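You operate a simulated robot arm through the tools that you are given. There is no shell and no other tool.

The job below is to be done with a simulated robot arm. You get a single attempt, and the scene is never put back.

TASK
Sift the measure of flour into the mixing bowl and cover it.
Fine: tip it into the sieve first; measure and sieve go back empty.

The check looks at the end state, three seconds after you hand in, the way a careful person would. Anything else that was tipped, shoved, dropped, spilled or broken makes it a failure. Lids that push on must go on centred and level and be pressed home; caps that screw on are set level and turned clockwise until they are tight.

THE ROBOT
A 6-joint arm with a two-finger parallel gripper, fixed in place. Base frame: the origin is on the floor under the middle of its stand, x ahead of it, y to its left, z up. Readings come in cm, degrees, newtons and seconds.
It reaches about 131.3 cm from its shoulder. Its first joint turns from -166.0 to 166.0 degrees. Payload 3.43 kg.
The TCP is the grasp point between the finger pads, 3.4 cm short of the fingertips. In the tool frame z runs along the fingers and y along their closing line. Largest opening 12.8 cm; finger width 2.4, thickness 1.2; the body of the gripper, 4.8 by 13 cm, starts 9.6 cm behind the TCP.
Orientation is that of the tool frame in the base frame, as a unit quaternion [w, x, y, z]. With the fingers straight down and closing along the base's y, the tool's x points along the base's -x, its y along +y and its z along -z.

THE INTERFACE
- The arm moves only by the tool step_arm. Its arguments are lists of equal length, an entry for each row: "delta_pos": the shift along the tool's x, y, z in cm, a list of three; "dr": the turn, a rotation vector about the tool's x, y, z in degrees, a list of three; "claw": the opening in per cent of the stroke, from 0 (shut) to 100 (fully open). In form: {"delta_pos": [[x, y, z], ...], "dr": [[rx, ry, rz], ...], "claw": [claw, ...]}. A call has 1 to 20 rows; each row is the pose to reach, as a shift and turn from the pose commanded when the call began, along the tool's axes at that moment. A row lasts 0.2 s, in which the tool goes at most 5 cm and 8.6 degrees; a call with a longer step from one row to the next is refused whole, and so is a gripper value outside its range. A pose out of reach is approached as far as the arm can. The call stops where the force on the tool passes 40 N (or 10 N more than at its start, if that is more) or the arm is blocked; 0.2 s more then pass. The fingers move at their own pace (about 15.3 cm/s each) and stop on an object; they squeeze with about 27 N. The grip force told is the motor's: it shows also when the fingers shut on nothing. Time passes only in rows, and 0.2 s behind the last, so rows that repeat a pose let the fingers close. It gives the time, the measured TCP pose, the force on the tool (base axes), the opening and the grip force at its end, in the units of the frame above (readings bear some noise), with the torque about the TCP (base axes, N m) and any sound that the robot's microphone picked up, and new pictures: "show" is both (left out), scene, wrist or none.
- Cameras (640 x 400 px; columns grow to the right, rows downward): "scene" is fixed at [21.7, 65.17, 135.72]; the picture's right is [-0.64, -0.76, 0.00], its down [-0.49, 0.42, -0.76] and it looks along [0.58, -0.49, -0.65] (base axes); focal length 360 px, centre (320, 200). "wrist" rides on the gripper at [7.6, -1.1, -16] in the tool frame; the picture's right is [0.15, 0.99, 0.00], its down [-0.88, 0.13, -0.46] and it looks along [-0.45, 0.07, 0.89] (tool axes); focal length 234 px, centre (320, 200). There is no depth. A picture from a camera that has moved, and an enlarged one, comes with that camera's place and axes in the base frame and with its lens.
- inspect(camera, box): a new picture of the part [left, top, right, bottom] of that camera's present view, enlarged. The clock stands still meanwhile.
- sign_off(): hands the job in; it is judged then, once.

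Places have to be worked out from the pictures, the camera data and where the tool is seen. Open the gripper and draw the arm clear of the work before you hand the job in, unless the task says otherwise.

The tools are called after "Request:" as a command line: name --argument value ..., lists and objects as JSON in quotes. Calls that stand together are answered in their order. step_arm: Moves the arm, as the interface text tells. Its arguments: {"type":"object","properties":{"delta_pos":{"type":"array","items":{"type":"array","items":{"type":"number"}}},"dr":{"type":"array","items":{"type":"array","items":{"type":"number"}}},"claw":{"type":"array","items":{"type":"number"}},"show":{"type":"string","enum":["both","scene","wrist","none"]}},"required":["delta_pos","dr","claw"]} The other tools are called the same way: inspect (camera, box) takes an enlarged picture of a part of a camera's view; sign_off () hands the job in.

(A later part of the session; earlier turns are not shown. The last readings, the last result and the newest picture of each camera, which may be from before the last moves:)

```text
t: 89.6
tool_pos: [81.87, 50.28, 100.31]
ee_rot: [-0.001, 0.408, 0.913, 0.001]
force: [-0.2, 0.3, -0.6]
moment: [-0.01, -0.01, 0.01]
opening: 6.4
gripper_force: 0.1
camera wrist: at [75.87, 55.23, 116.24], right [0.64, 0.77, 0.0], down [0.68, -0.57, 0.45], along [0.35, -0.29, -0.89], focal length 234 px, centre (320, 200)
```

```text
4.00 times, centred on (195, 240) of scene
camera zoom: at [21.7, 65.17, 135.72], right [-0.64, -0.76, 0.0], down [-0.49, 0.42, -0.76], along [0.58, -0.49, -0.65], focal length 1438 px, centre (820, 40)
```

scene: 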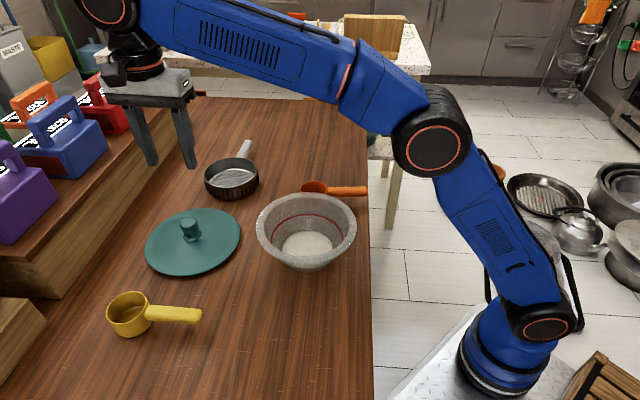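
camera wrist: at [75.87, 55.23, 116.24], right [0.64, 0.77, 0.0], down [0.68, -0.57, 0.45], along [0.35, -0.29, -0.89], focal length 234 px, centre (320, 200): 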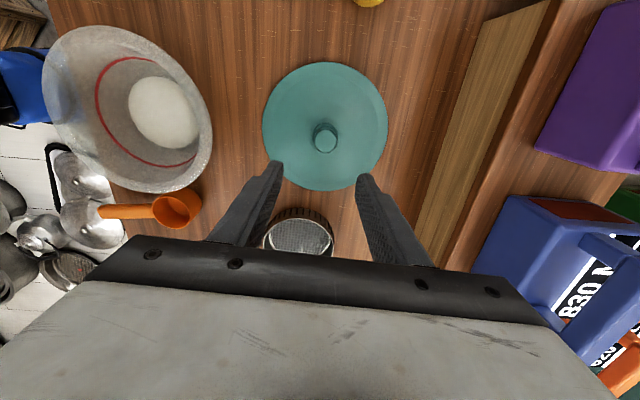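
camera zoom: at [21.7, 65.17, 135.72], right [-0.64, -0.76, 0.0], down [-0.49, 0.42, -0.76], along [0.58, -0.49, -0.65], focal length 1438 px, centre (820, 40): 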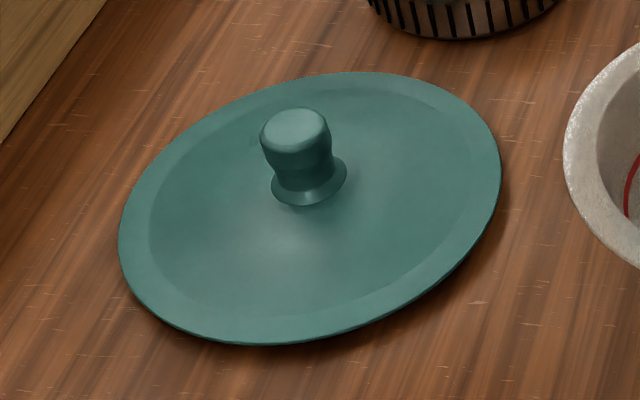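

The lid's centre is about 1.0 cm to the tool's +y side. I'll shift over it and lower to just above the knob to refine.

Request:
step_arm --delta_pos '[[0, 0.4, 2], [-0.1, 1.0, 4], [-0.1, 1.0, 6.5], [-0.1, 1.0, 8.5], [-0.1, 1.0, 10], [-0.1, 1.0, 10]]' --dr '[[0, 0, 0], [0, 0, 0], [0, 0, 0], [0, 0, 0], [0, 0, 0], [0, 0, 0]]' --claw '[50, 50, 50, 50, 50, 50]' --show "both"

Request:
inspect --camera "wrist" --box '[220, 60, 440, 260]'

Request:
inspect --camera "scene" --box '[135, 160, 255, 280]'

```text
t: 91.0
tool_pos: [82.7, 50.66, 90.14]
ee_rot: [0.0, 0.408, 0.913, 0.001]
force: [-0.3, -0.5, 0.7]
moment: [0.01, 0.01, 0.0]
opening: 6.42
gripper_force: 0.0
camera wrist: at [76.72, 55.63, 106.1], right [0.64, 0.77, 0.0], down [0.68, -0.57, 0.45], along [0.35, -0.29, -0.89], focal length 234 px, centre (320, 200)
```

scene: 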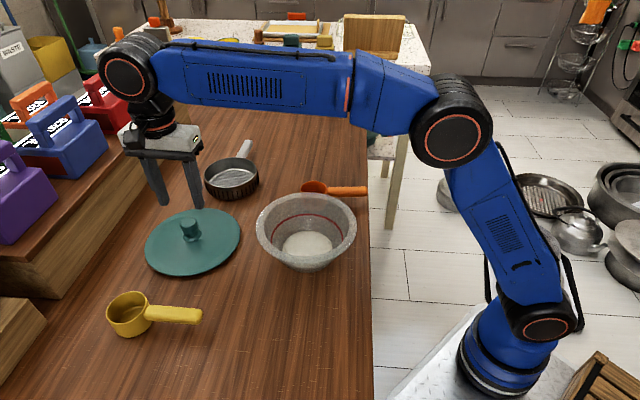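
wrist: 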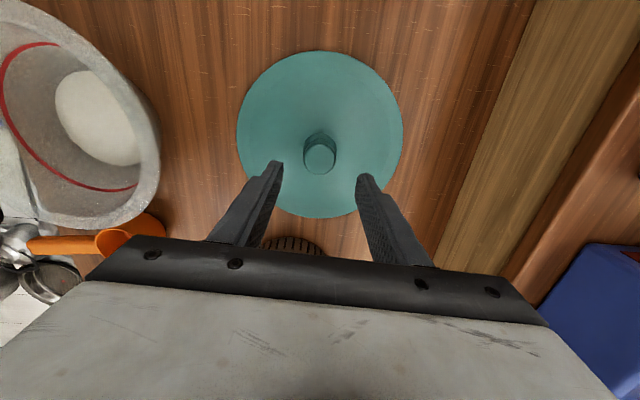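

```text
2.00 times, centred on (330, 160) of wrist
camera zoom: at [76.72, 55.63, 106.1], right [0.64, 0.77, 0.0], down [0.68, -0.57, 0.45], along [0.35, -0.29, -0.89], focal length 468 px, centre (300, 280)
```

zoom: 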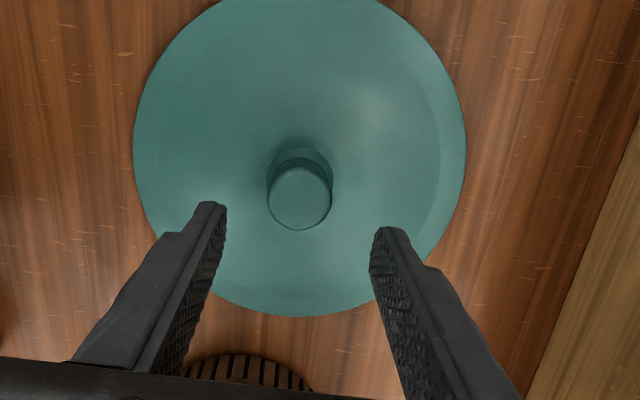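

```text
3.33 times, centred on (195, 220) of scene
camera zoom: at [21.7, 65.17, 135.72], right [-0.64, -0.76, 0.0], down [-0.49, 0.42, -0.76], along [0.58, -0.49, -0.65], focal length 1199 px, centre (737, 133)
```

zoom: 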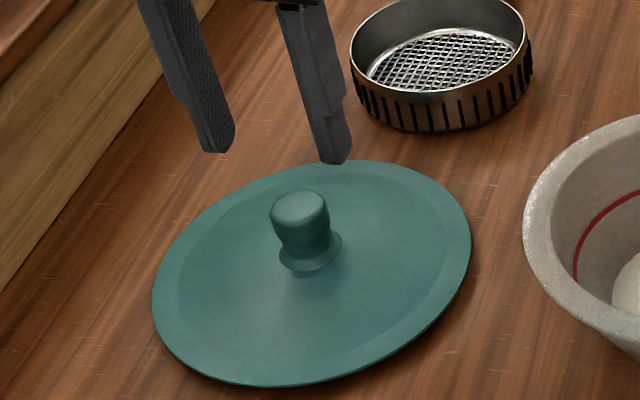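

The knob's centre is about 0.3 cm off along the tool's x and its top is at z≈82.4. I'll correct and lower the open fingers around the knob, keeping tips above the lid's surface.

Request:
step_arm --delta_pos '[[0.3, 0, 1.5], [0.3, 0, 3.0], [0.3, 0, 4.3], [0.3, 0, 5.3], [0.3, 0, 6.0], [0.3, 0, 6.0]]' --dr '[[0, 0, 0], [0, 0, 0], [0, 0, 0], [0, 0, 0], [0, 0, 0], [0, 0, 0]]' --claw '[50, 50, 50, 50, 50, 50]' --show "both"

Request:
inspect --camera "wrist" --box '[220, 60, 440, 260]'

Request:
inspect --camera "scene" --box '[135, 160, 255, 280]'

```text
t: 92.4
tool_pos: [82.46, 50.93, 84.24]
ee_rot: [0.0, 0.408, 0.913, 0.001]
force: [0.3, -0.2, -0.4]
moment: [0.04, -0.02, 0.01]
opening: 6.37
gripper_force: 0.1
camera wrist: at [76.45, 55.93, 100.2], right [0.64, 0.77, 0.0], down [0.68, -0.57, 0.45], along [0.35, -0.29, -0.89], focal length 234 px, centre (320, 200)
```

scene: 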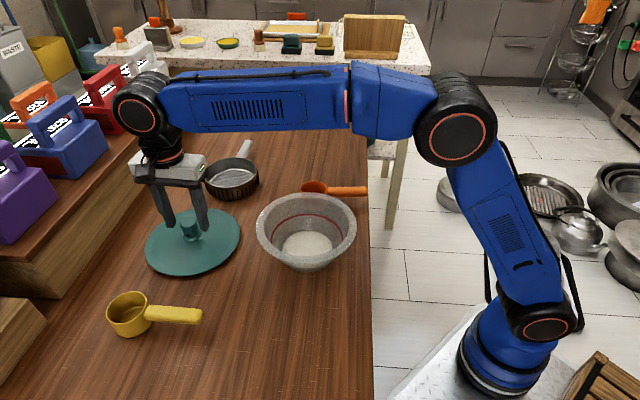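
wrist: 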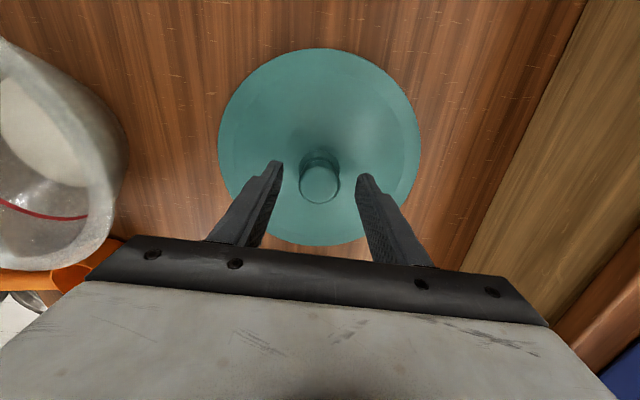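

```text
2.00 times, centred on (330, 160) of wrist
camera zoom: at [76.45, 55.93, 100.2], right [0.64, 0.77, 0.0], down [0.68, -0.57, 0.45], along [0.35, -0.29, -0.89], focal length 468 px, centre (300, 280)
```

zoom: 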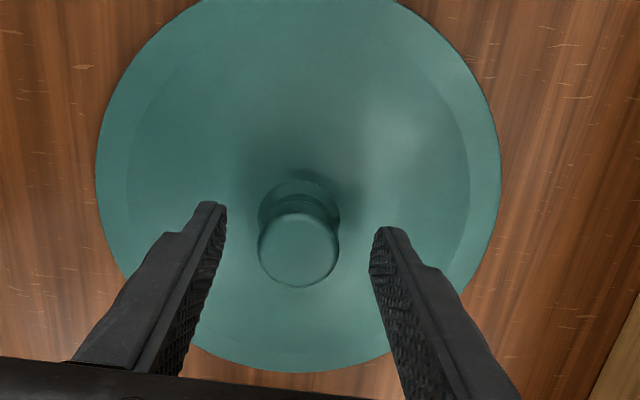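

```text
3.33 times, centred on (195, 220) of scene
camera zoom: at [21.7, 65.17, 135.72], right [-0.64, -0.76, 0.0], down [-0.49, 0.42, -0.76], along [0.58, -0.49, -0.65], focal length 1199 px, centre (737, 133)
```

zoom: 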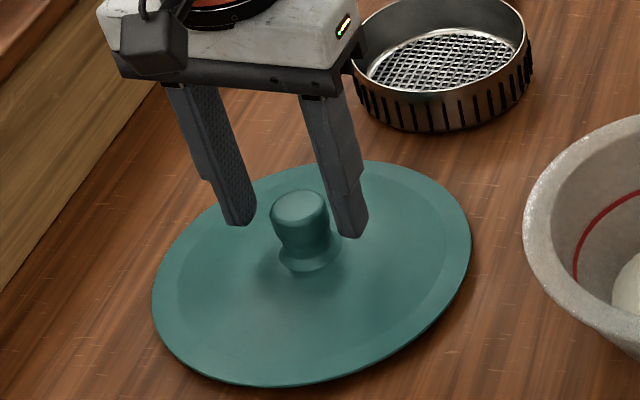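

Knob is centred within ~0.1 cm between the fingers. I'll lower another 0.6 cm and close gently on the knob.

Request:
step_arm --delta_pos '[[0, 0, 0.3], [0, 0, 0.6], [0, 0, 0.6], [0, 0, 0.6], [0, 0, 0.6], [0, 0, 0.6], [0, 0, 0.6], [0, 0, 0.6], [0, 0, 0.6]]' --dr '[[0, 0, 0], [0, 0, 0], [0, 0, 0], [0, 0, 0], [0, 0, 0], [0, 0, 0], [0, 0, 0], [0, 0, 0], [0, 0, 0]]' --claw '[50, 50, 42, 35, 30, 25, 15, 0, 0]' --show "both"

Request:
inspect --camera "wrist" --box '[220, 60, 440, 260]'

Request:
inspect --camera "scene" --box '[135, 160, 255, 280]'

```text
t: 94.4
tool_pos: [82.55, 51.23, 83.58]
ee_rot: [0.0, 0.407, 0.913, 0.001]
force: [0.5, 2.1, 2.3]
moment: [-0.1, 0.12, 0.02]
opening: 3.37
gripper_force: 27.8
camera wrist: at [76.49, 55.99, 99.61], right [0.64, 0.77, 0.0], down [0.68, -0.57, 0.45], along [0.35, -0.29, -0.89], focal length 234 px, centre (320, 200)
```

scene: 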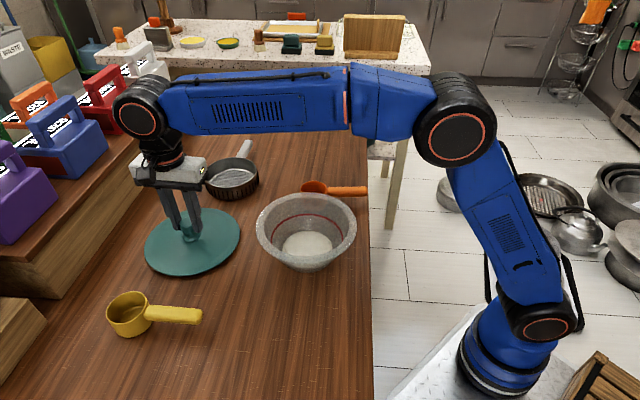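
wrist: 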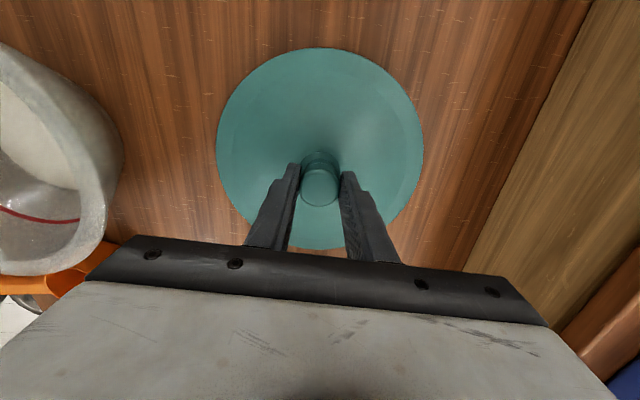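

```text
2.00 times, centred on (330, 160) of wrist
camera zoom: at [76.49, 55.99, 99.61], right [0.64, 0.77, 0.0], down [0.68, -0.57, 0.45], along [0.35, -0.29, -0.89], focal length 468 px, centre (300, 280)
```

zoom: 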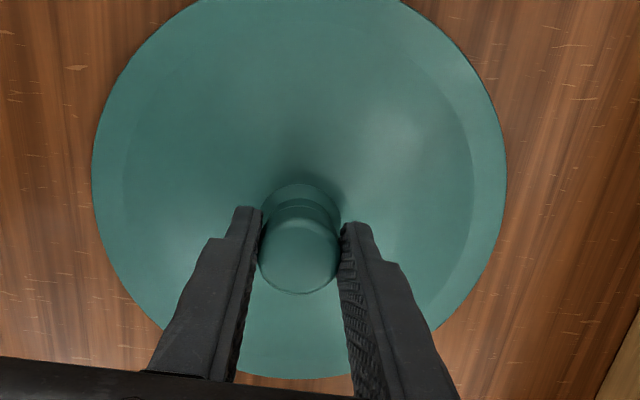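

```text
3.33 times, centred on (195, 220) of scene
camera zoom: at [21.7, 65.17, 135.72], right [-0.64, -0.76, 0.0], down [-0.49, 0.42, -0.76], along [0.58, -0.49, -0.65], focal length 1199 px, centre (737, 133)
```

zoom: 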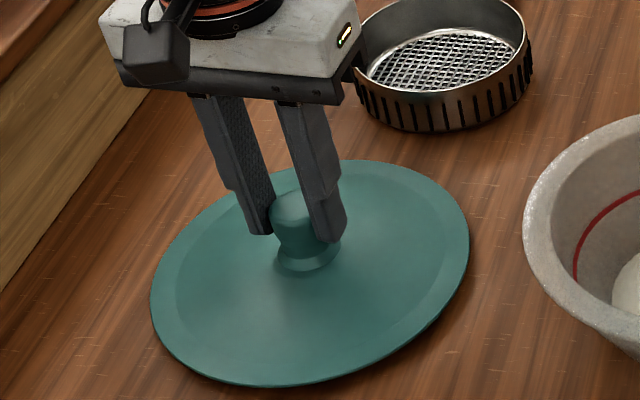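

The knob is gripped (3.37 cm). Slow test lift of 1 cm to see that the lid comes up level.

Request:
step_arm --delta_pos '[[0, 0, -0.2], [0, 0, -0.4], [0, 0, -0.7], [0, 0, -1.0], [0, 0, -1.5], [0, 0, -2.0], [0, 0, -2.0]]' --dr '[[0, 0, 0], [0, 0, 0], [0, 0, 0], [0, 0, 0], [0, 0, 0], [0, 0, 0], [0, 0, 0]]' --claw '[0, 0, 0, 0, 0, 0, 0]' --show "both"

Request:
inspect --camera "scene" --box '[135, 160, 255, 280]'

Request:
inspect --camera "wrist" --box '[200, 40, 440, 260]'

```text
t: 96.0
tool_pos: [82.56, 51.13, 85.62]
ee_rot: [-0.001, 0.407, 0.913, 0.0]
force: [-0.9, -0.6, -0.9]
moment: [0.02, -0.04, 0.01]
opening: 3.38
gripper_force: 27.1
camera wrist: at [76.5, 56.06, 101.63], right [0.64, 0.77, 0.0], down [0.68, -0.57, 0.45], along [0.35, -0.29, -0.89], focal length 234 px, centre (320, 200)
```

scene: 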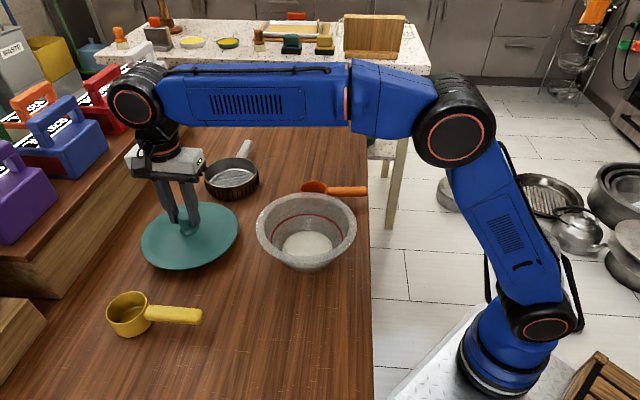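
wrist: 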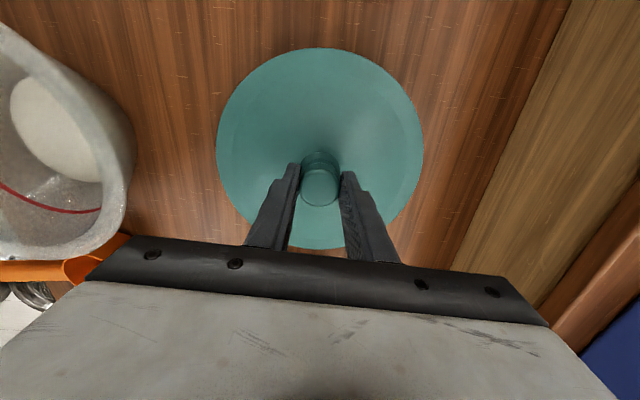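

```text
3.33 times, centred on (195, 220) of scene
camera zoom: at [21.7, 65.17, 135.72], right [-0.64, -0.76, 0.0], down [-0.49, 0.42, -0.76], along [0.58, -0.49, -0.65], focal length 1199 px, centre (737, 133)
```

zoom: 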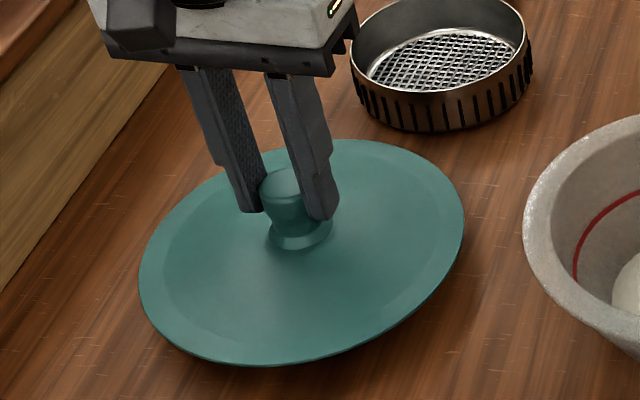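

```text
1.82 times, centred on (320, 150) of wrist
camera zoom: at [76.5, 56.06, 101.63], right [0.64, 0.77, 0.0], down [0.68, -0.57, 0.45], along [0.35, -0.29, -0.89], focal length 426 px, centre (320, 291)
```

zoom: 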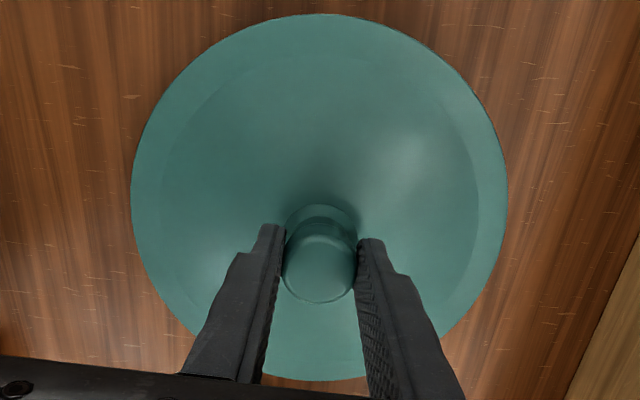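

The lid hangs level and concentric with the tool axis (within ~0.1 cm). I'll raise it above the bowl's rim height and shift so the wrist camera can see the bowl beside the lid, to measure the bowl's centre again.

Request:
step_arm --delta_pos '[[0, 0, -0.8], [0, 0, -2.3], [0, 0, -4.3], [0, 0, -6.5], [0, 0, -8.7], [0, 0, -10.0], [-1.0, -1.0, -10.4], [-2.6, -2.5, -10.4], [-4.2, -4.0, -10.4], [-5.16, -4.88, -10.4], [-5.16, -4.88, -10.4], [-5.16, -4.88, -10.4]]' --dr '[[0, 0, 0], [0, 0, 0], [0, 0, 0], [0, 0, 0], [0, 0, 0], [0, 0, 0], [0, 0, 0], [0, 0, 0], [0, 0, 0], [0, 0, 0], [0, 0, 0], [0, 0, 0]]' --claw '[0, 0, 0, 0, 0, 0, 0, 0, 0, 0, 0, 0]' --show "both"

Request:
inspect --camera "wrist" --box '[0, 0, 260, 220]'

Request:
inspect --camera "scene" --box '[130, 100, 270, 240]'

Request:
inspect --camera "scene" --box '[245, 180, 365, 280]'

```text
t: 98.6
tool_pos: [82.21, 43.94, 95.99]
ee_rot: [0.0, 0.408, 0.913, 0.001]
force: [-0.9, 0.2, -0.8]
moment: [-0.01, 0.0, -0.01]
opening: 3.36
gripper_force: 27.4
camera wrist: at [76.33, 48.9, 112.01], right [0.64, 0.77, 0.0], down [0.68, -0.57, 0.45], along [0.35, -0.29, -0.89], focal length 234 px, centre (320, 200)
```

scene: 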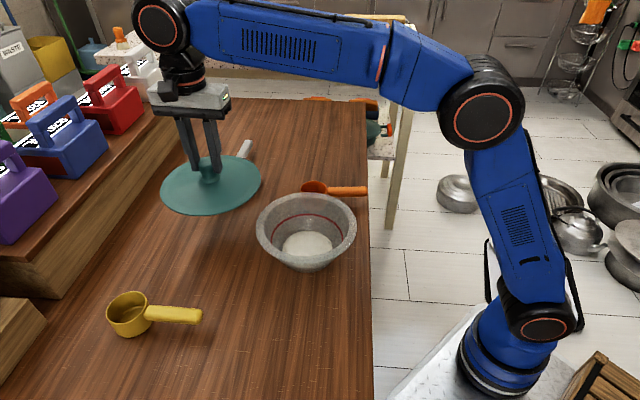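
wrist: 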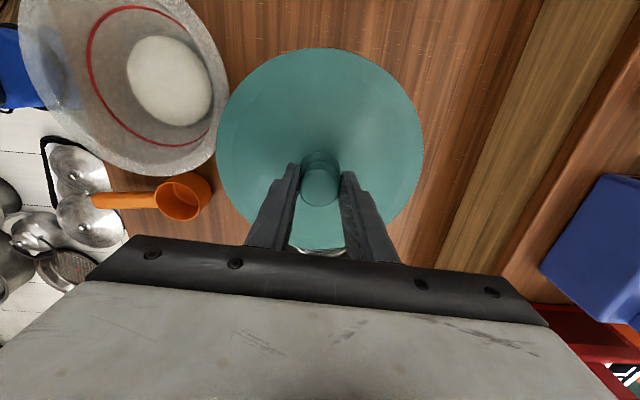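

```text
1.82 times, centred on (130, 110) of wrist
camera zoom: at [76.33, 48.9, 112.01], right [0.64, 0.77, 0.0], down [0.68, -0.57, 0.45], along [0.35, -0.29, -0.89], focal length 426 px, centre (666, 364)
```

zoom: 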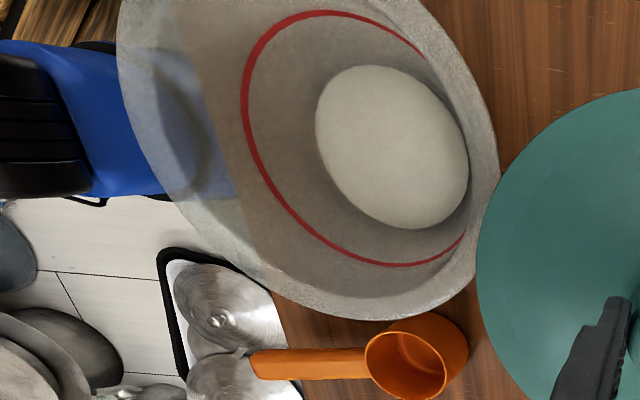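

```text
2.86 times, centred on (200, 170) of scene
camera zoom: at [21.7, 65.17, 135.72], right [-0.64, -0.76, 0.0], down [-0.49, 0.42, -0.76], along [0.58, -0.49, -0.65], focal length 1027 px, centre (663, 286)
```

zoom: 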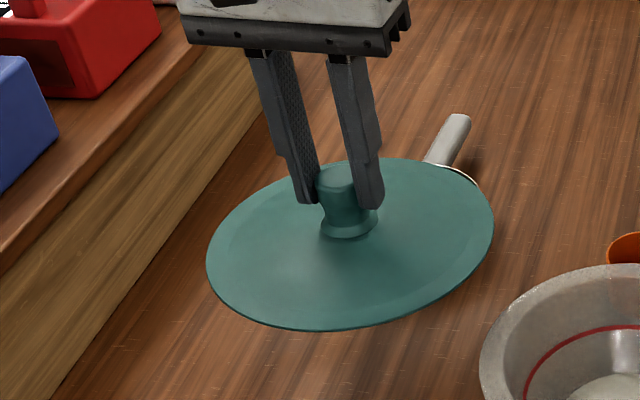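

```text
4.00 times, centred on (305, 230) of scene
camera zoom: at [21.7, 65.17, 135.72], right [-0.64, -0.76, 0.0], down [-0.49, 0.42, -0.76], along [0.58, -0.49, -0.65], focal length 1438 px, centre (380, 80)
```

zoom: 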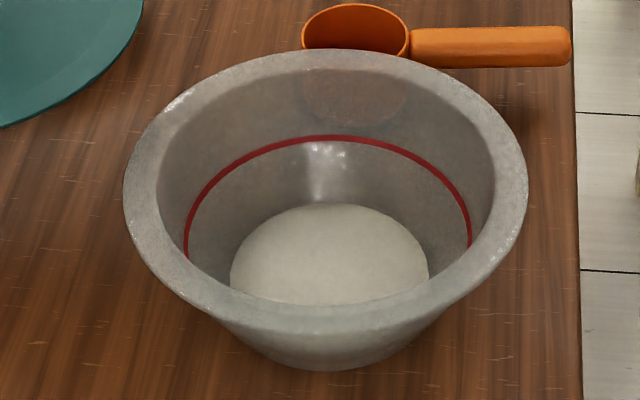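

Bowl centre measurements agree on about (64.1, 33.1). I'll carry the lid over it at height, then check the alignment before lowering.

Request:
step_arm --delta_pos '[[0.1, -0.6, 0], [0.35, -1.8, 0], [0.75, -3.9, 0], [1.2, -6.3, 0], [1.7, -8.9, 0], [2.2, -11.5, 0], [2.7, -14.1, 0], [3.15, -16.5, 0], [3.55, -18.5, 0], [3.8, -19.9, 0], [3.95, -20.55, 0], [3.99, -20.76, 0], [3.99, -20.76, 1.0], [3.99, -20.76, 2.2], [3.99, -20.76, 2.8], [3.99, -20.76, 2.8]]' --dr '[[0, 0, 0], [0, 0, 0], [0, 0, 0], [0, 0, 0], [0, 0, 0], [0, 0, 0], [0, 0, 0], [0, 0, 0], [0, 0, 0], [0, 0, 0], [0, 0, 0], [0, 0, 0], [0, 0, 0], [0, 0, 0], [0, 0, 0], [0, 0, 0]]' --claw '[0, 0, 0, 0, 0, 0, 0, 0, 0, 0, 0, 0, 0, 0, 0, 0]' --show "both"

Request:
inspect --camera "scene" --box '[245, 160, 375, 280]'

Request:
inspect --camera "wrist" --box '[180, 20, 460, 260]'

```text
t: 102.0
tool_pos: [64.2, 33.05, 93.36]
ee_rot: [0.0, 0.408, 0.913, 0.002]
force: [0.0, -0.2, -1.2]
moment: [0.01, -0.01, -0.01]
opening: 3.37
gripper_force: 27.1
camera wrist: at [58.2, 38.01, 109.25], right [0.64, 0.77, 0.0], down [0.68, -0.57, 0.45], along [0.35, -0.29, -0.89], focal length 234 px, centre (320, 200)
```

scene: 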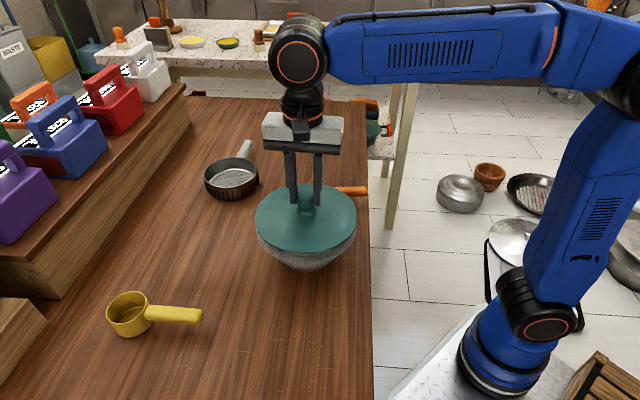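
wrist: 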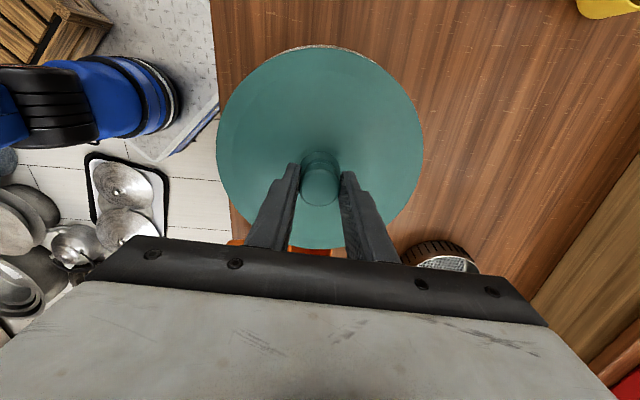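

```text
3.33 times, centred on (310, 220) of scene
camera zoom: at [21.7, 65.17, 135.72], right [-0.64, -0.76, 0.0], down [-0.49, 0.42, -0.76], along [0.58, -0.49, -0.65], focal length 1199 px, centre (353, 133)
```

zoom: 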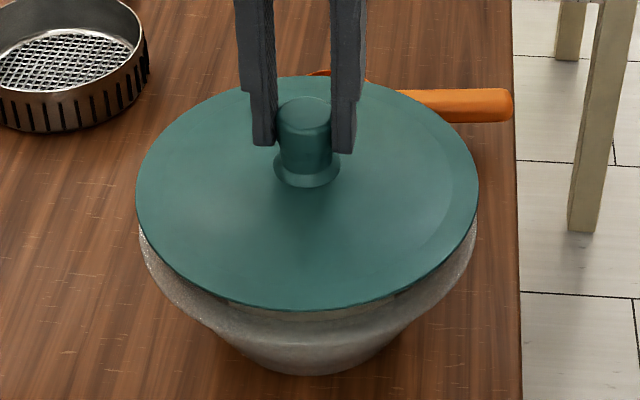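

```text
1.67 times, centred on (320, 140) of wrist
camera zoom: at [58.2, 38.01, 109.25], right [0.64, 0.77, 0.0], down [0.68, -0.57, 0.45], along [0.35, -0.29, -0.89], focal length 390 px, centre (320, 300)
```

zoom: 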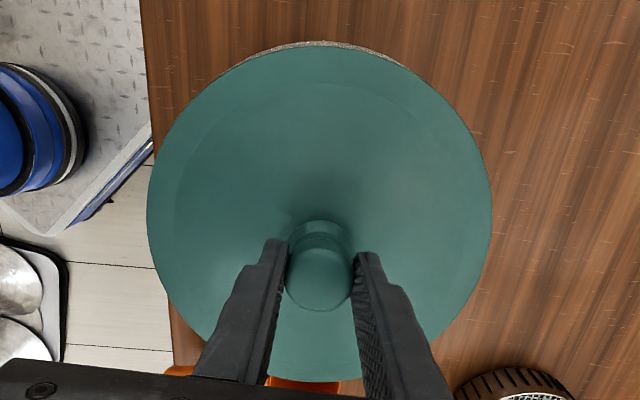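

Lateral alignment looks excellent. I'll lower another 1.4 cm to hover just above the rim, where parallax is smaller, and compare the edges again.

Request:
step_arm --delta_pos '[[0, 0, 0.4], [0, 0, 0.8], [0, 0, 1.2], [0, 0, 1.4], [0, 0, 1.4]]' --dr '[[0, 0, 0], [0, 0, 0], [0, 0, 0], [0, 0, 0], [0, 0, 0]]' --claw '[0, 0, 0, 0, 0]' --show "both"

Request:
inspect --camera "scene" --box '[245, 170, 365, 280]'

Request:
inspect --camera "wrist" --box '[200, 30, 440, 150]'

Request:
inspect --camera "scene" --box '[250, 220, 360, 280]'

```text
t: 103.2
tool_pos: [64.34, 33.03, 91.91]
ee_rot: [0.0, 0.408, 0.913, 0.001]
force: [0.5, -0.7, -0.2]
moment: [-0.03, 0.01, -0.03]
opening: 3.4
gripper_force: 27.3
camera wrist: at [58.2, 37.99, 107.84], right [0.64, 0.77, 0.0], down [0.68, -0.57, 0.45], along [0.35, -0.29, -0.89], focal length 234 px, centre (320, 200)
```

scene: 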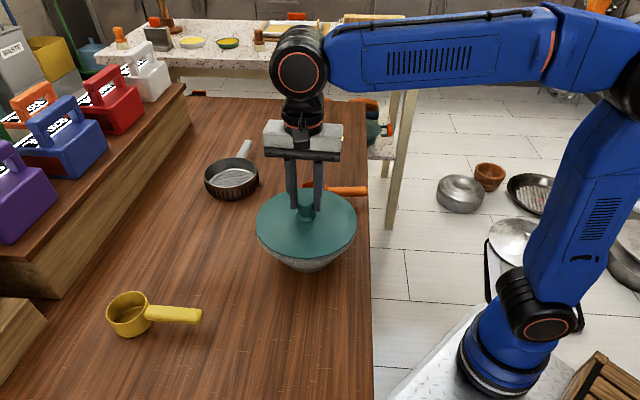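
wrist: 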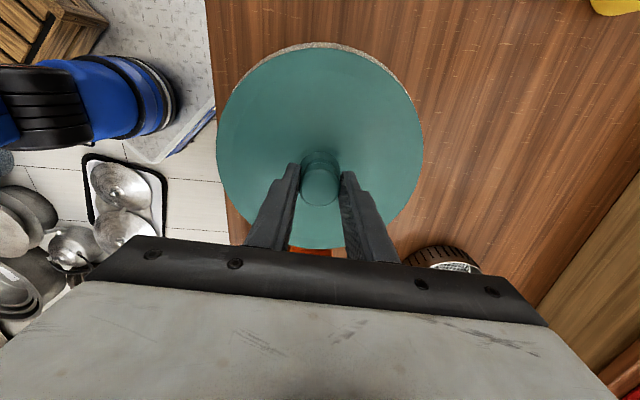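

```text
3.64 times, centred on (305, 225) of scene
camera zoom: at [21.7, 65.17, 135.72], right [-0.64, -0.76, 0.0], down [-0.49, 0.42, -0.76], along [0.58, -0.49, -0.65], focal length 1308 px, centre (374, 109)
```

zoom: 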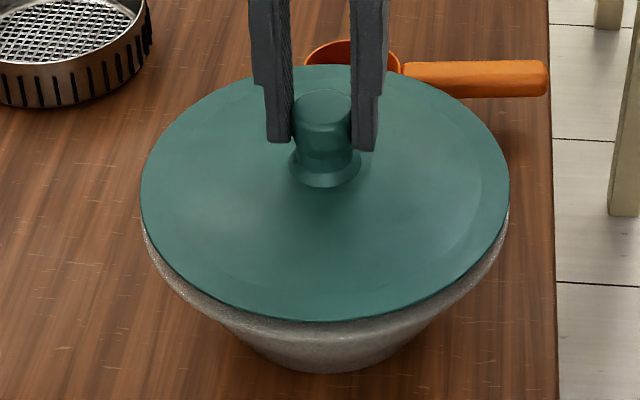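

```text
2.67 times, centred on (320, 90) of wrist
camera zoom: at [58.2, 37.99, 107.84], right [0.64, 0.77, 0.0], down [0.68, -0.57, 0.45], along [0.35, -0.29, -0.89], focal length 624 px, centre (320, 493)
```

zoom: 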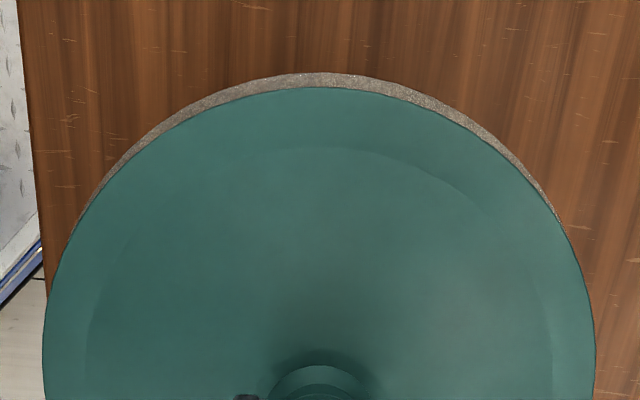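

```text
5.82 times, centred on (305, 250) of scene
camera zoom: at [21.7, 65.17, 135.72], right [-0.64, -0.76, 0.0], down [-0.49, 0.42, -0.76], along [0.58, -0.49, -0.65], focal length 2092 px, centre (407, -91)
```

zoom: 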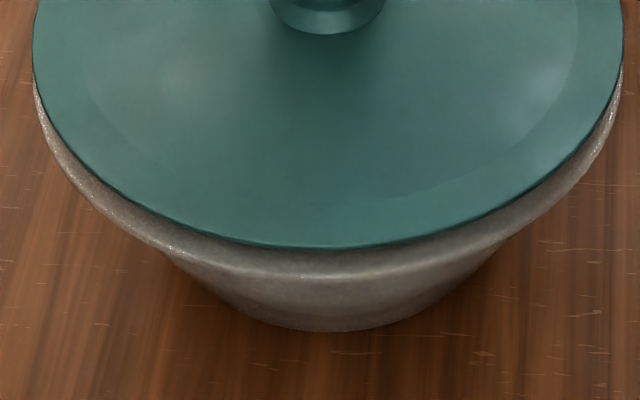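

The lid hovers about 0.5–1 cm above the rim. I'll zoom closely at left, right and front edges to judge centring.

Request:
inspect --camera "scene" --box '[290, 240, 330, 265]'

Request:
inspect --camera "scene" --box '[250, 210, 290, 250]'

Request:
inspect --camera "scene" --box '[325, 210, 365, 250]'

Request:
inspect --camera "wrist" --box '[280, 215, 370, 260]'

```text
16.00 times, centred on (310, 252) of scene
camera zoom: at [21.7, 65.17, 135.72], right [-0.64, -0.76, 0.0], down [-0.49, 0.42, -0.76], along [0.58, -0.49, -0.65], focal length 5753 px, centre (480, -640)
```

zoom: 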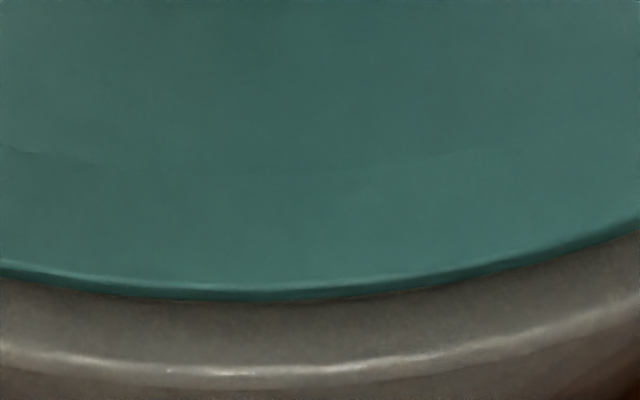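

```text
10.00 times, centred on (270, 230) of scene
camera zoom: at [21.7, 65.17, 135.72], right [-0.64, -0.76, 0.0], down [-0.49, 0.42, -0.76], along [0.58, -0.49, -0.65], focal length 3596 px, centre (820, -100)
```

zoom: 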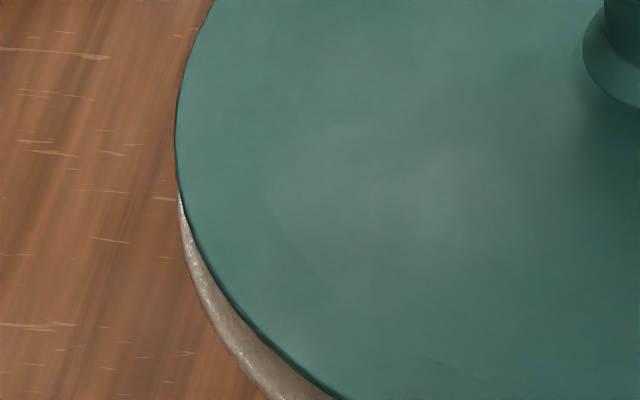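

```text
10.00 times, centred on (345, 230) of scene
camera zoom: at [21.7, 65.17, 135.72], right [-0.64, -0.76, 0.0], down [-0.49, 0.42, -0.76], along [0.58, -0.49, -0.65], focal length 3596 px, centre (70, -100)
```

zoom: 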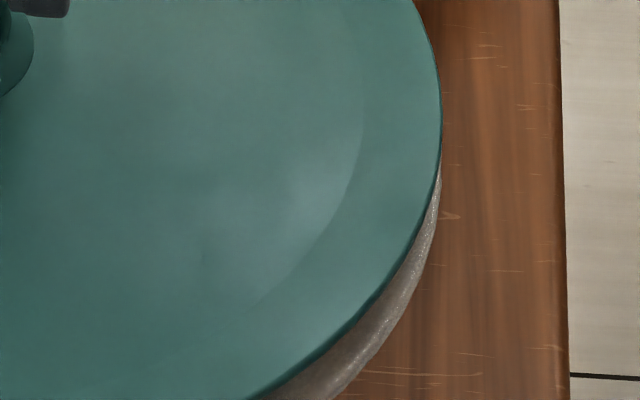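

```text
7.11 times, centred on (325, 238) of wrist
camera zoom: at [58.2, 37.99, 107.84], right [0.64, 0.77, 0.0], down [0.68, -0.57, 0.45], along [0.35, -0.29, -0.89], focal length 1665 px, centre (284, -67)
```

zoom: 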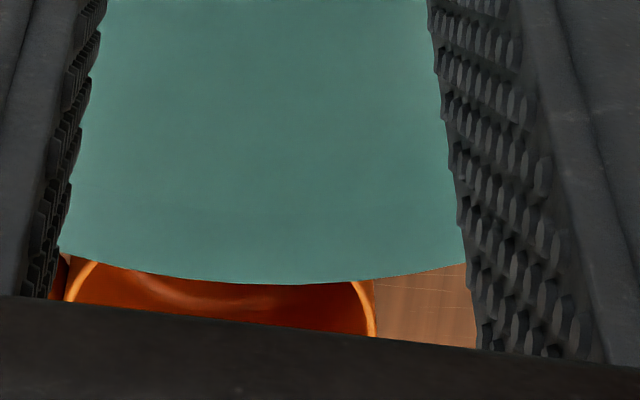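

Left/right edges match within ~0.1 cm; front/back suggests the bowl sits ≈0.25 cm toward tool +x. I'll make that correction and lower slowly, watching for contact force.

Request:
step_arm --delta_pos '[[0.25, 0, 0], [0.25, 0, 0.1], [0.25, 0, 0.2], [0.25, 0, 0.3], [0.25, 0, 0.4], [0.25, 0, 0.5], [0.25, 0, 0.5]]' --dr '[[0, 0, 0], [0, 0, 0], [0, 0, 0], [0, 0, 0], [0, 0, 0], [0, 0, 0], [0, 0, 0]]' --claw '[0, 0, 0, 0, 0, 0, 0]' --show "both"

Request:
inspect --camera "wrist" --box '[200, 30, 440, 150]'

Request:
inspect --camera "scene" --box '[245, 170, 365, 280]'

```text
t: 104.8
tool_pos: [63.95, 33.17, 91.35]
ee_rot: [0.0, 0.407, 0.913, 0.001]
force: [0.6, 0.2, -0.2]
moment: [0.02, 0.01, -0.01]
opening: 3.32
gripper_force: 27.3
camera wrist: at [57.97, 38.17, 107.27], right [0.64, 0.77, 0.0], down [0.68, -0.57, 0.45], along [0.35, -0.29, -0.89], focal length 234 px, centre (320, 200)
```

scene: 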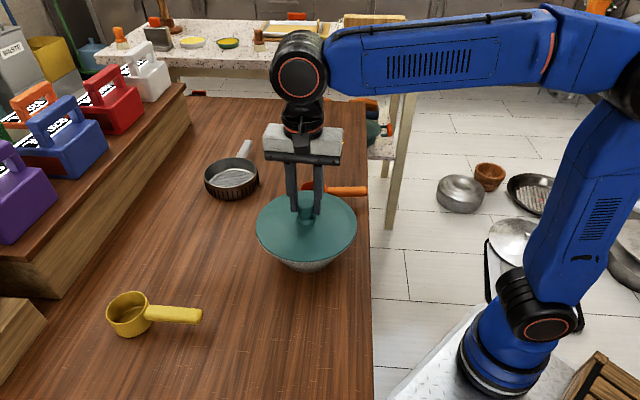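
wrist: 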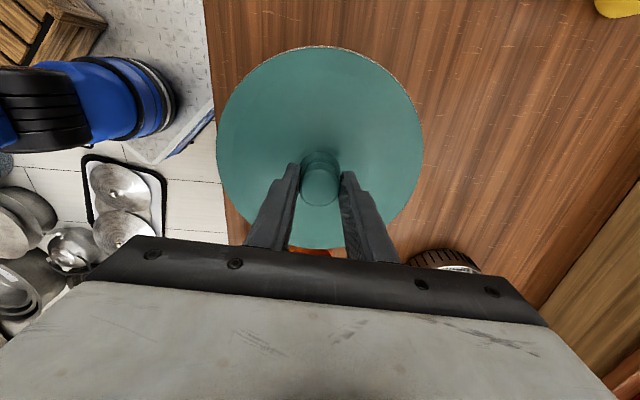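

```text
2.67 times, centred on (320, 90) of wrist
camera zoom: at [57.97, 38.17, 107.27], right [0.64, 0.77, 0.0], down [0.68, -0.57, 0.45], along [0.35, -0.29, -0.89], focal length 624 px, centre (320, 493)
```

zoom: 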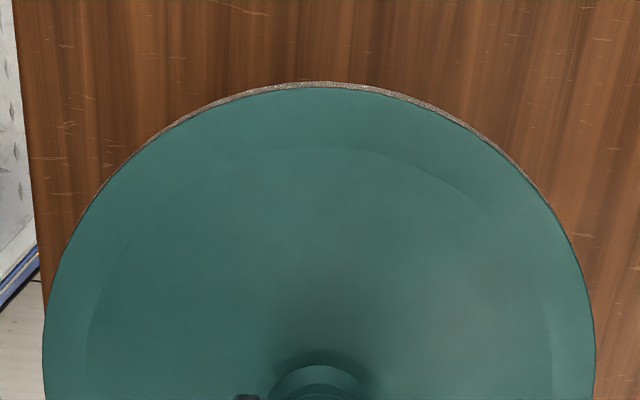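

```text
3.64 times, centred on (305, 225) of scene
camera zoom: at [21.7, 65.17, 135.72], right [-0.64, -0.76, 0.0], down [-0.49, 0.42, -0.76], along [0.58, -0.49, -0.65], focal length 1308 px, centre (374, 109)
```

zoom: 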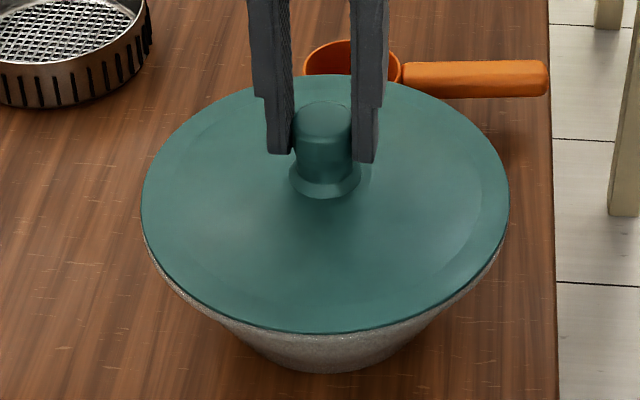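

No contact yet; the edges now nearly coincide all round. Continue lowering in small steps.

Request:
step_arm --delta_pos '[[0, 0, 0.1], [0, 0, 0.2], [0, 0, 0.3], [0, 0, 0.4], [0, 0, 0.4]]' --dr '[[0, 0, 0], [0, 0, 0], [0, 0, 0], [0, 0, 0], [0, 0, 0]]' --claw '[0, 0, 0, 0, 0]' --show "both"

Request:
inspect --camera "wrist" --box '[200, 30, 440, 150]'

Request:
inspect --camera "scene" --box '[250, 220, 360, 280]'

```text
t: 106.0
tool_pos: [64.0, 33.32, 91.1]
ee_rot: [0.0, 0.408, 0.913, 0.001]
force: [4.6, 3.2, 22.3]
moment: [-0.21, 0.02, -0.08]
opening: 3.37
gripper_force: 27.4
camera wrist: at [57.94, 38.16, 106.95], right [0.64, 0.77, 0.0], down [0.68, -0.57, 0.46], along [0.35, -0.29, -0.89], focal length 234 px, centre (320, 200)
```

scene: 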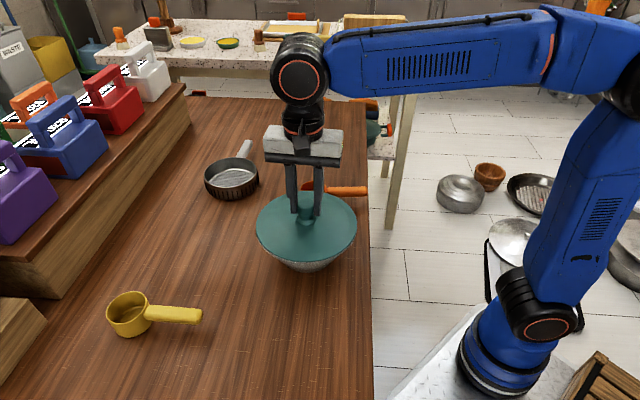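
wrist: 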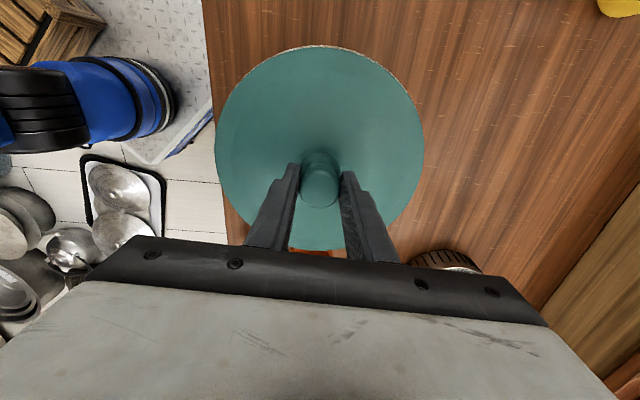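

```text
2.67 times, centred on (320, 90) of wrist
camera zoom: at [57.94, 38.16, 106.95], right [0.64, 0.77, 0.0], down [0.68, -0.57, 0.46], along [0.35, -0.29, -0.89], focal length 624 px, centre (320, 493)
```

zoom: 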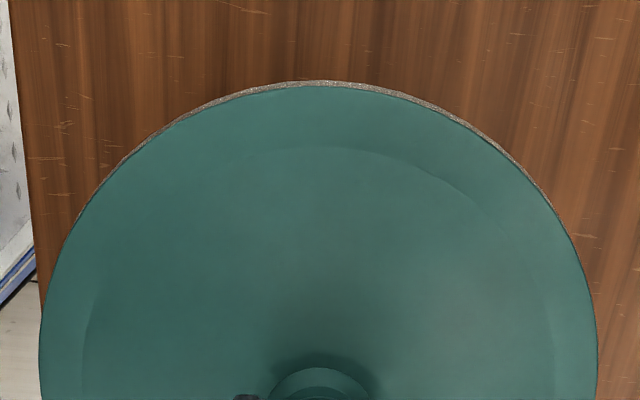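

```text
5.82 times, centred on (305, 250) of scene
camera zoom: at [21.7, 65.17, 135.72], right [-0.64, -0.76, 0.0], down [-0.49, 0.42, -0.76], along [0.58, -0.49, -0.65], focal length 2092 px, centre (407, -91)
```

zoom: 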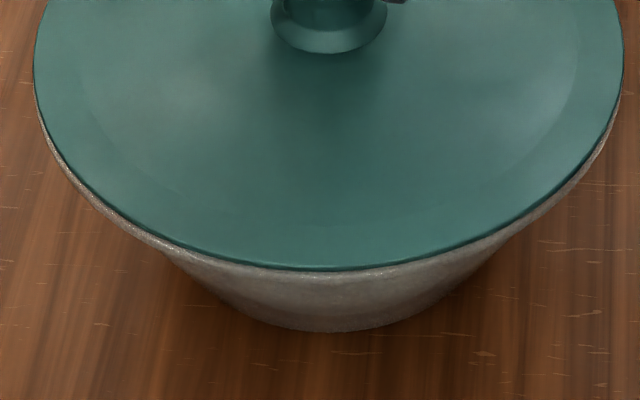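

Contact began with 22 N and a sideways push of ~5.6 N towards the tool's +y, so the lid's plug touches on one side. I'll lift 0.3 cm, shift +0.15 cm in y and touch down again.

Request:
step_arm --delta_pos '[[0, 0, -0.2], [0, 0, -0.35], [0, 0.15, -0.35], [0, 0.15, -0.2], [0, 0.15, -0.1], [0, 0.15, 0.0], [0, 0.15, 0.0]]' --dr '[[0, 0, 0], [0, 0, 0], [0, 0, 0], [0, 0, 0], [0, 0, 0], [0, 0, 0], [0, 0, 0]]' --claw '[0, 0, 0, 0, 0, 0, 0]' --show "none"

```text
t: 107.6
tool_pos: [64.0, 33.34, 91.01]
ee_rot: [-0.001, 0.407, 0.913, 0.001]
force: [-0.1, 1.7, 13.5]
moment: [-0.21, 0.23, -0.08]
opening: 3.37
gripper_force: 27.0
```

Force at the same height dropped to 13.5 N, so the shift helped. I'll try another +0.15 cm the same way.

Request:
step_arm --delta_pos '[[0, 0, -0.2], [0, 0, -0.35], [0, 0.15, -0.35], [0, 0.15, -0.2], [0, 0.15, -0.1], [0, 0.15, 0.0], [0, 0.15, 0.0]]' --dr '[[0, 0, 0], [0, 0, 0], [0, 0, 0], [0, 0, 0], [0, 0, 0], [0, 0, 0], [0, 0, 0]]' --claw '[0, 0, 0, 0, 0, 0, 0]' --show "both"

Request:
inspect --camera "scene" --box '[245, 170, 365, 280]'

Request:
inspect --camera "wrist" --box '[200, 30, 440, 150]'

```text
t: 109.2
tool_pos: [64.23, 33.55, 90.92]
ee_rot: [0.0, 0.407, 0.913, 0.001]
force: [1.6, -1.0, 8.3]
moment: [-0.23, 0.3, -0.04]
opening: 3.37
gripper_force: 27.5
camera wrist: at [58.22, 38.43, 106.95], right [0.64, 0.77, 0.0], down [0.68, -0.57, 0.45], along [0.35, -0.29, -0.89], focal length 234 px, centre (320, 200)
```

scene: 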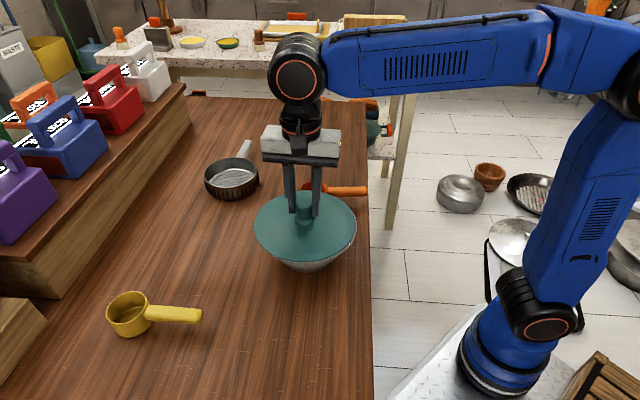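
wrist: 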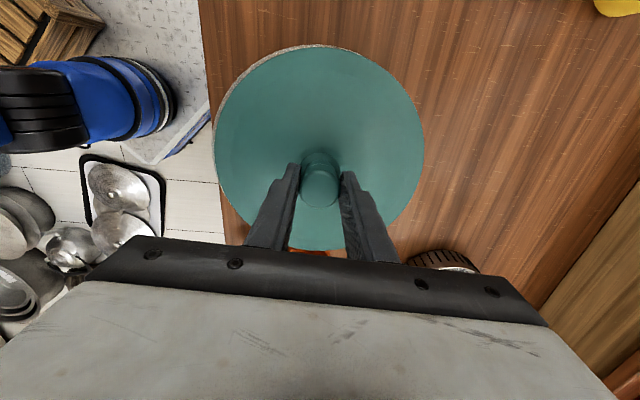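

```text
3.64 times, centred on (305, 225) of scene
camera zoom: at [21.7, 65.17, 135.72], right [-0.64, -0.76, 0.0], down [-0.49, 0.42, -0.76], along [0.58, -0.49, -0.65], focal length 1308 px, centre (374, 109)
```

zoom: 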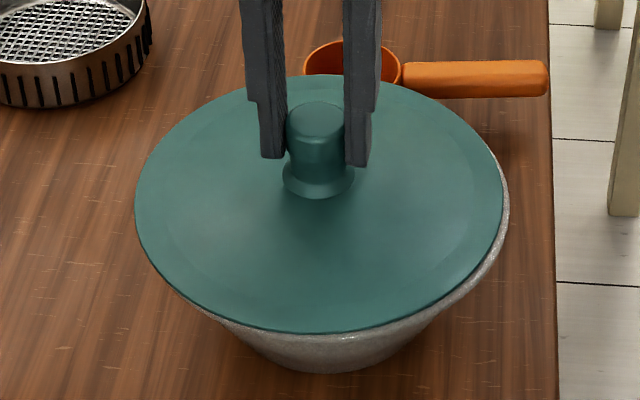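

```text
2.67 times, centred on (320, 90) of wrist
camera zoom: at [58.22, 38.43, 106.95], right [0.64, 0.77, 0.0], down [0.68, -0.57, 0.45], along [0.35, -0.29, -0.89], focal length 624 px, centre (320, 493)
```

zoom: 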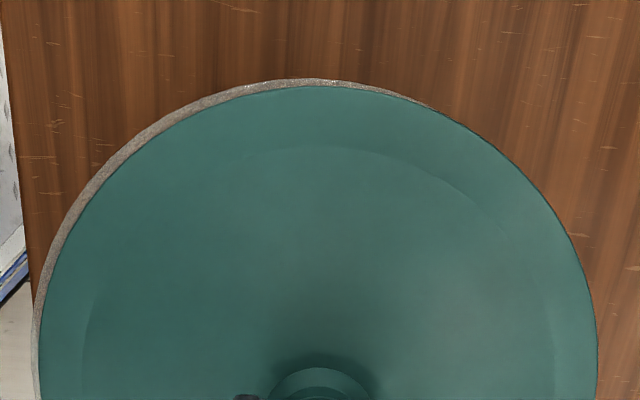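

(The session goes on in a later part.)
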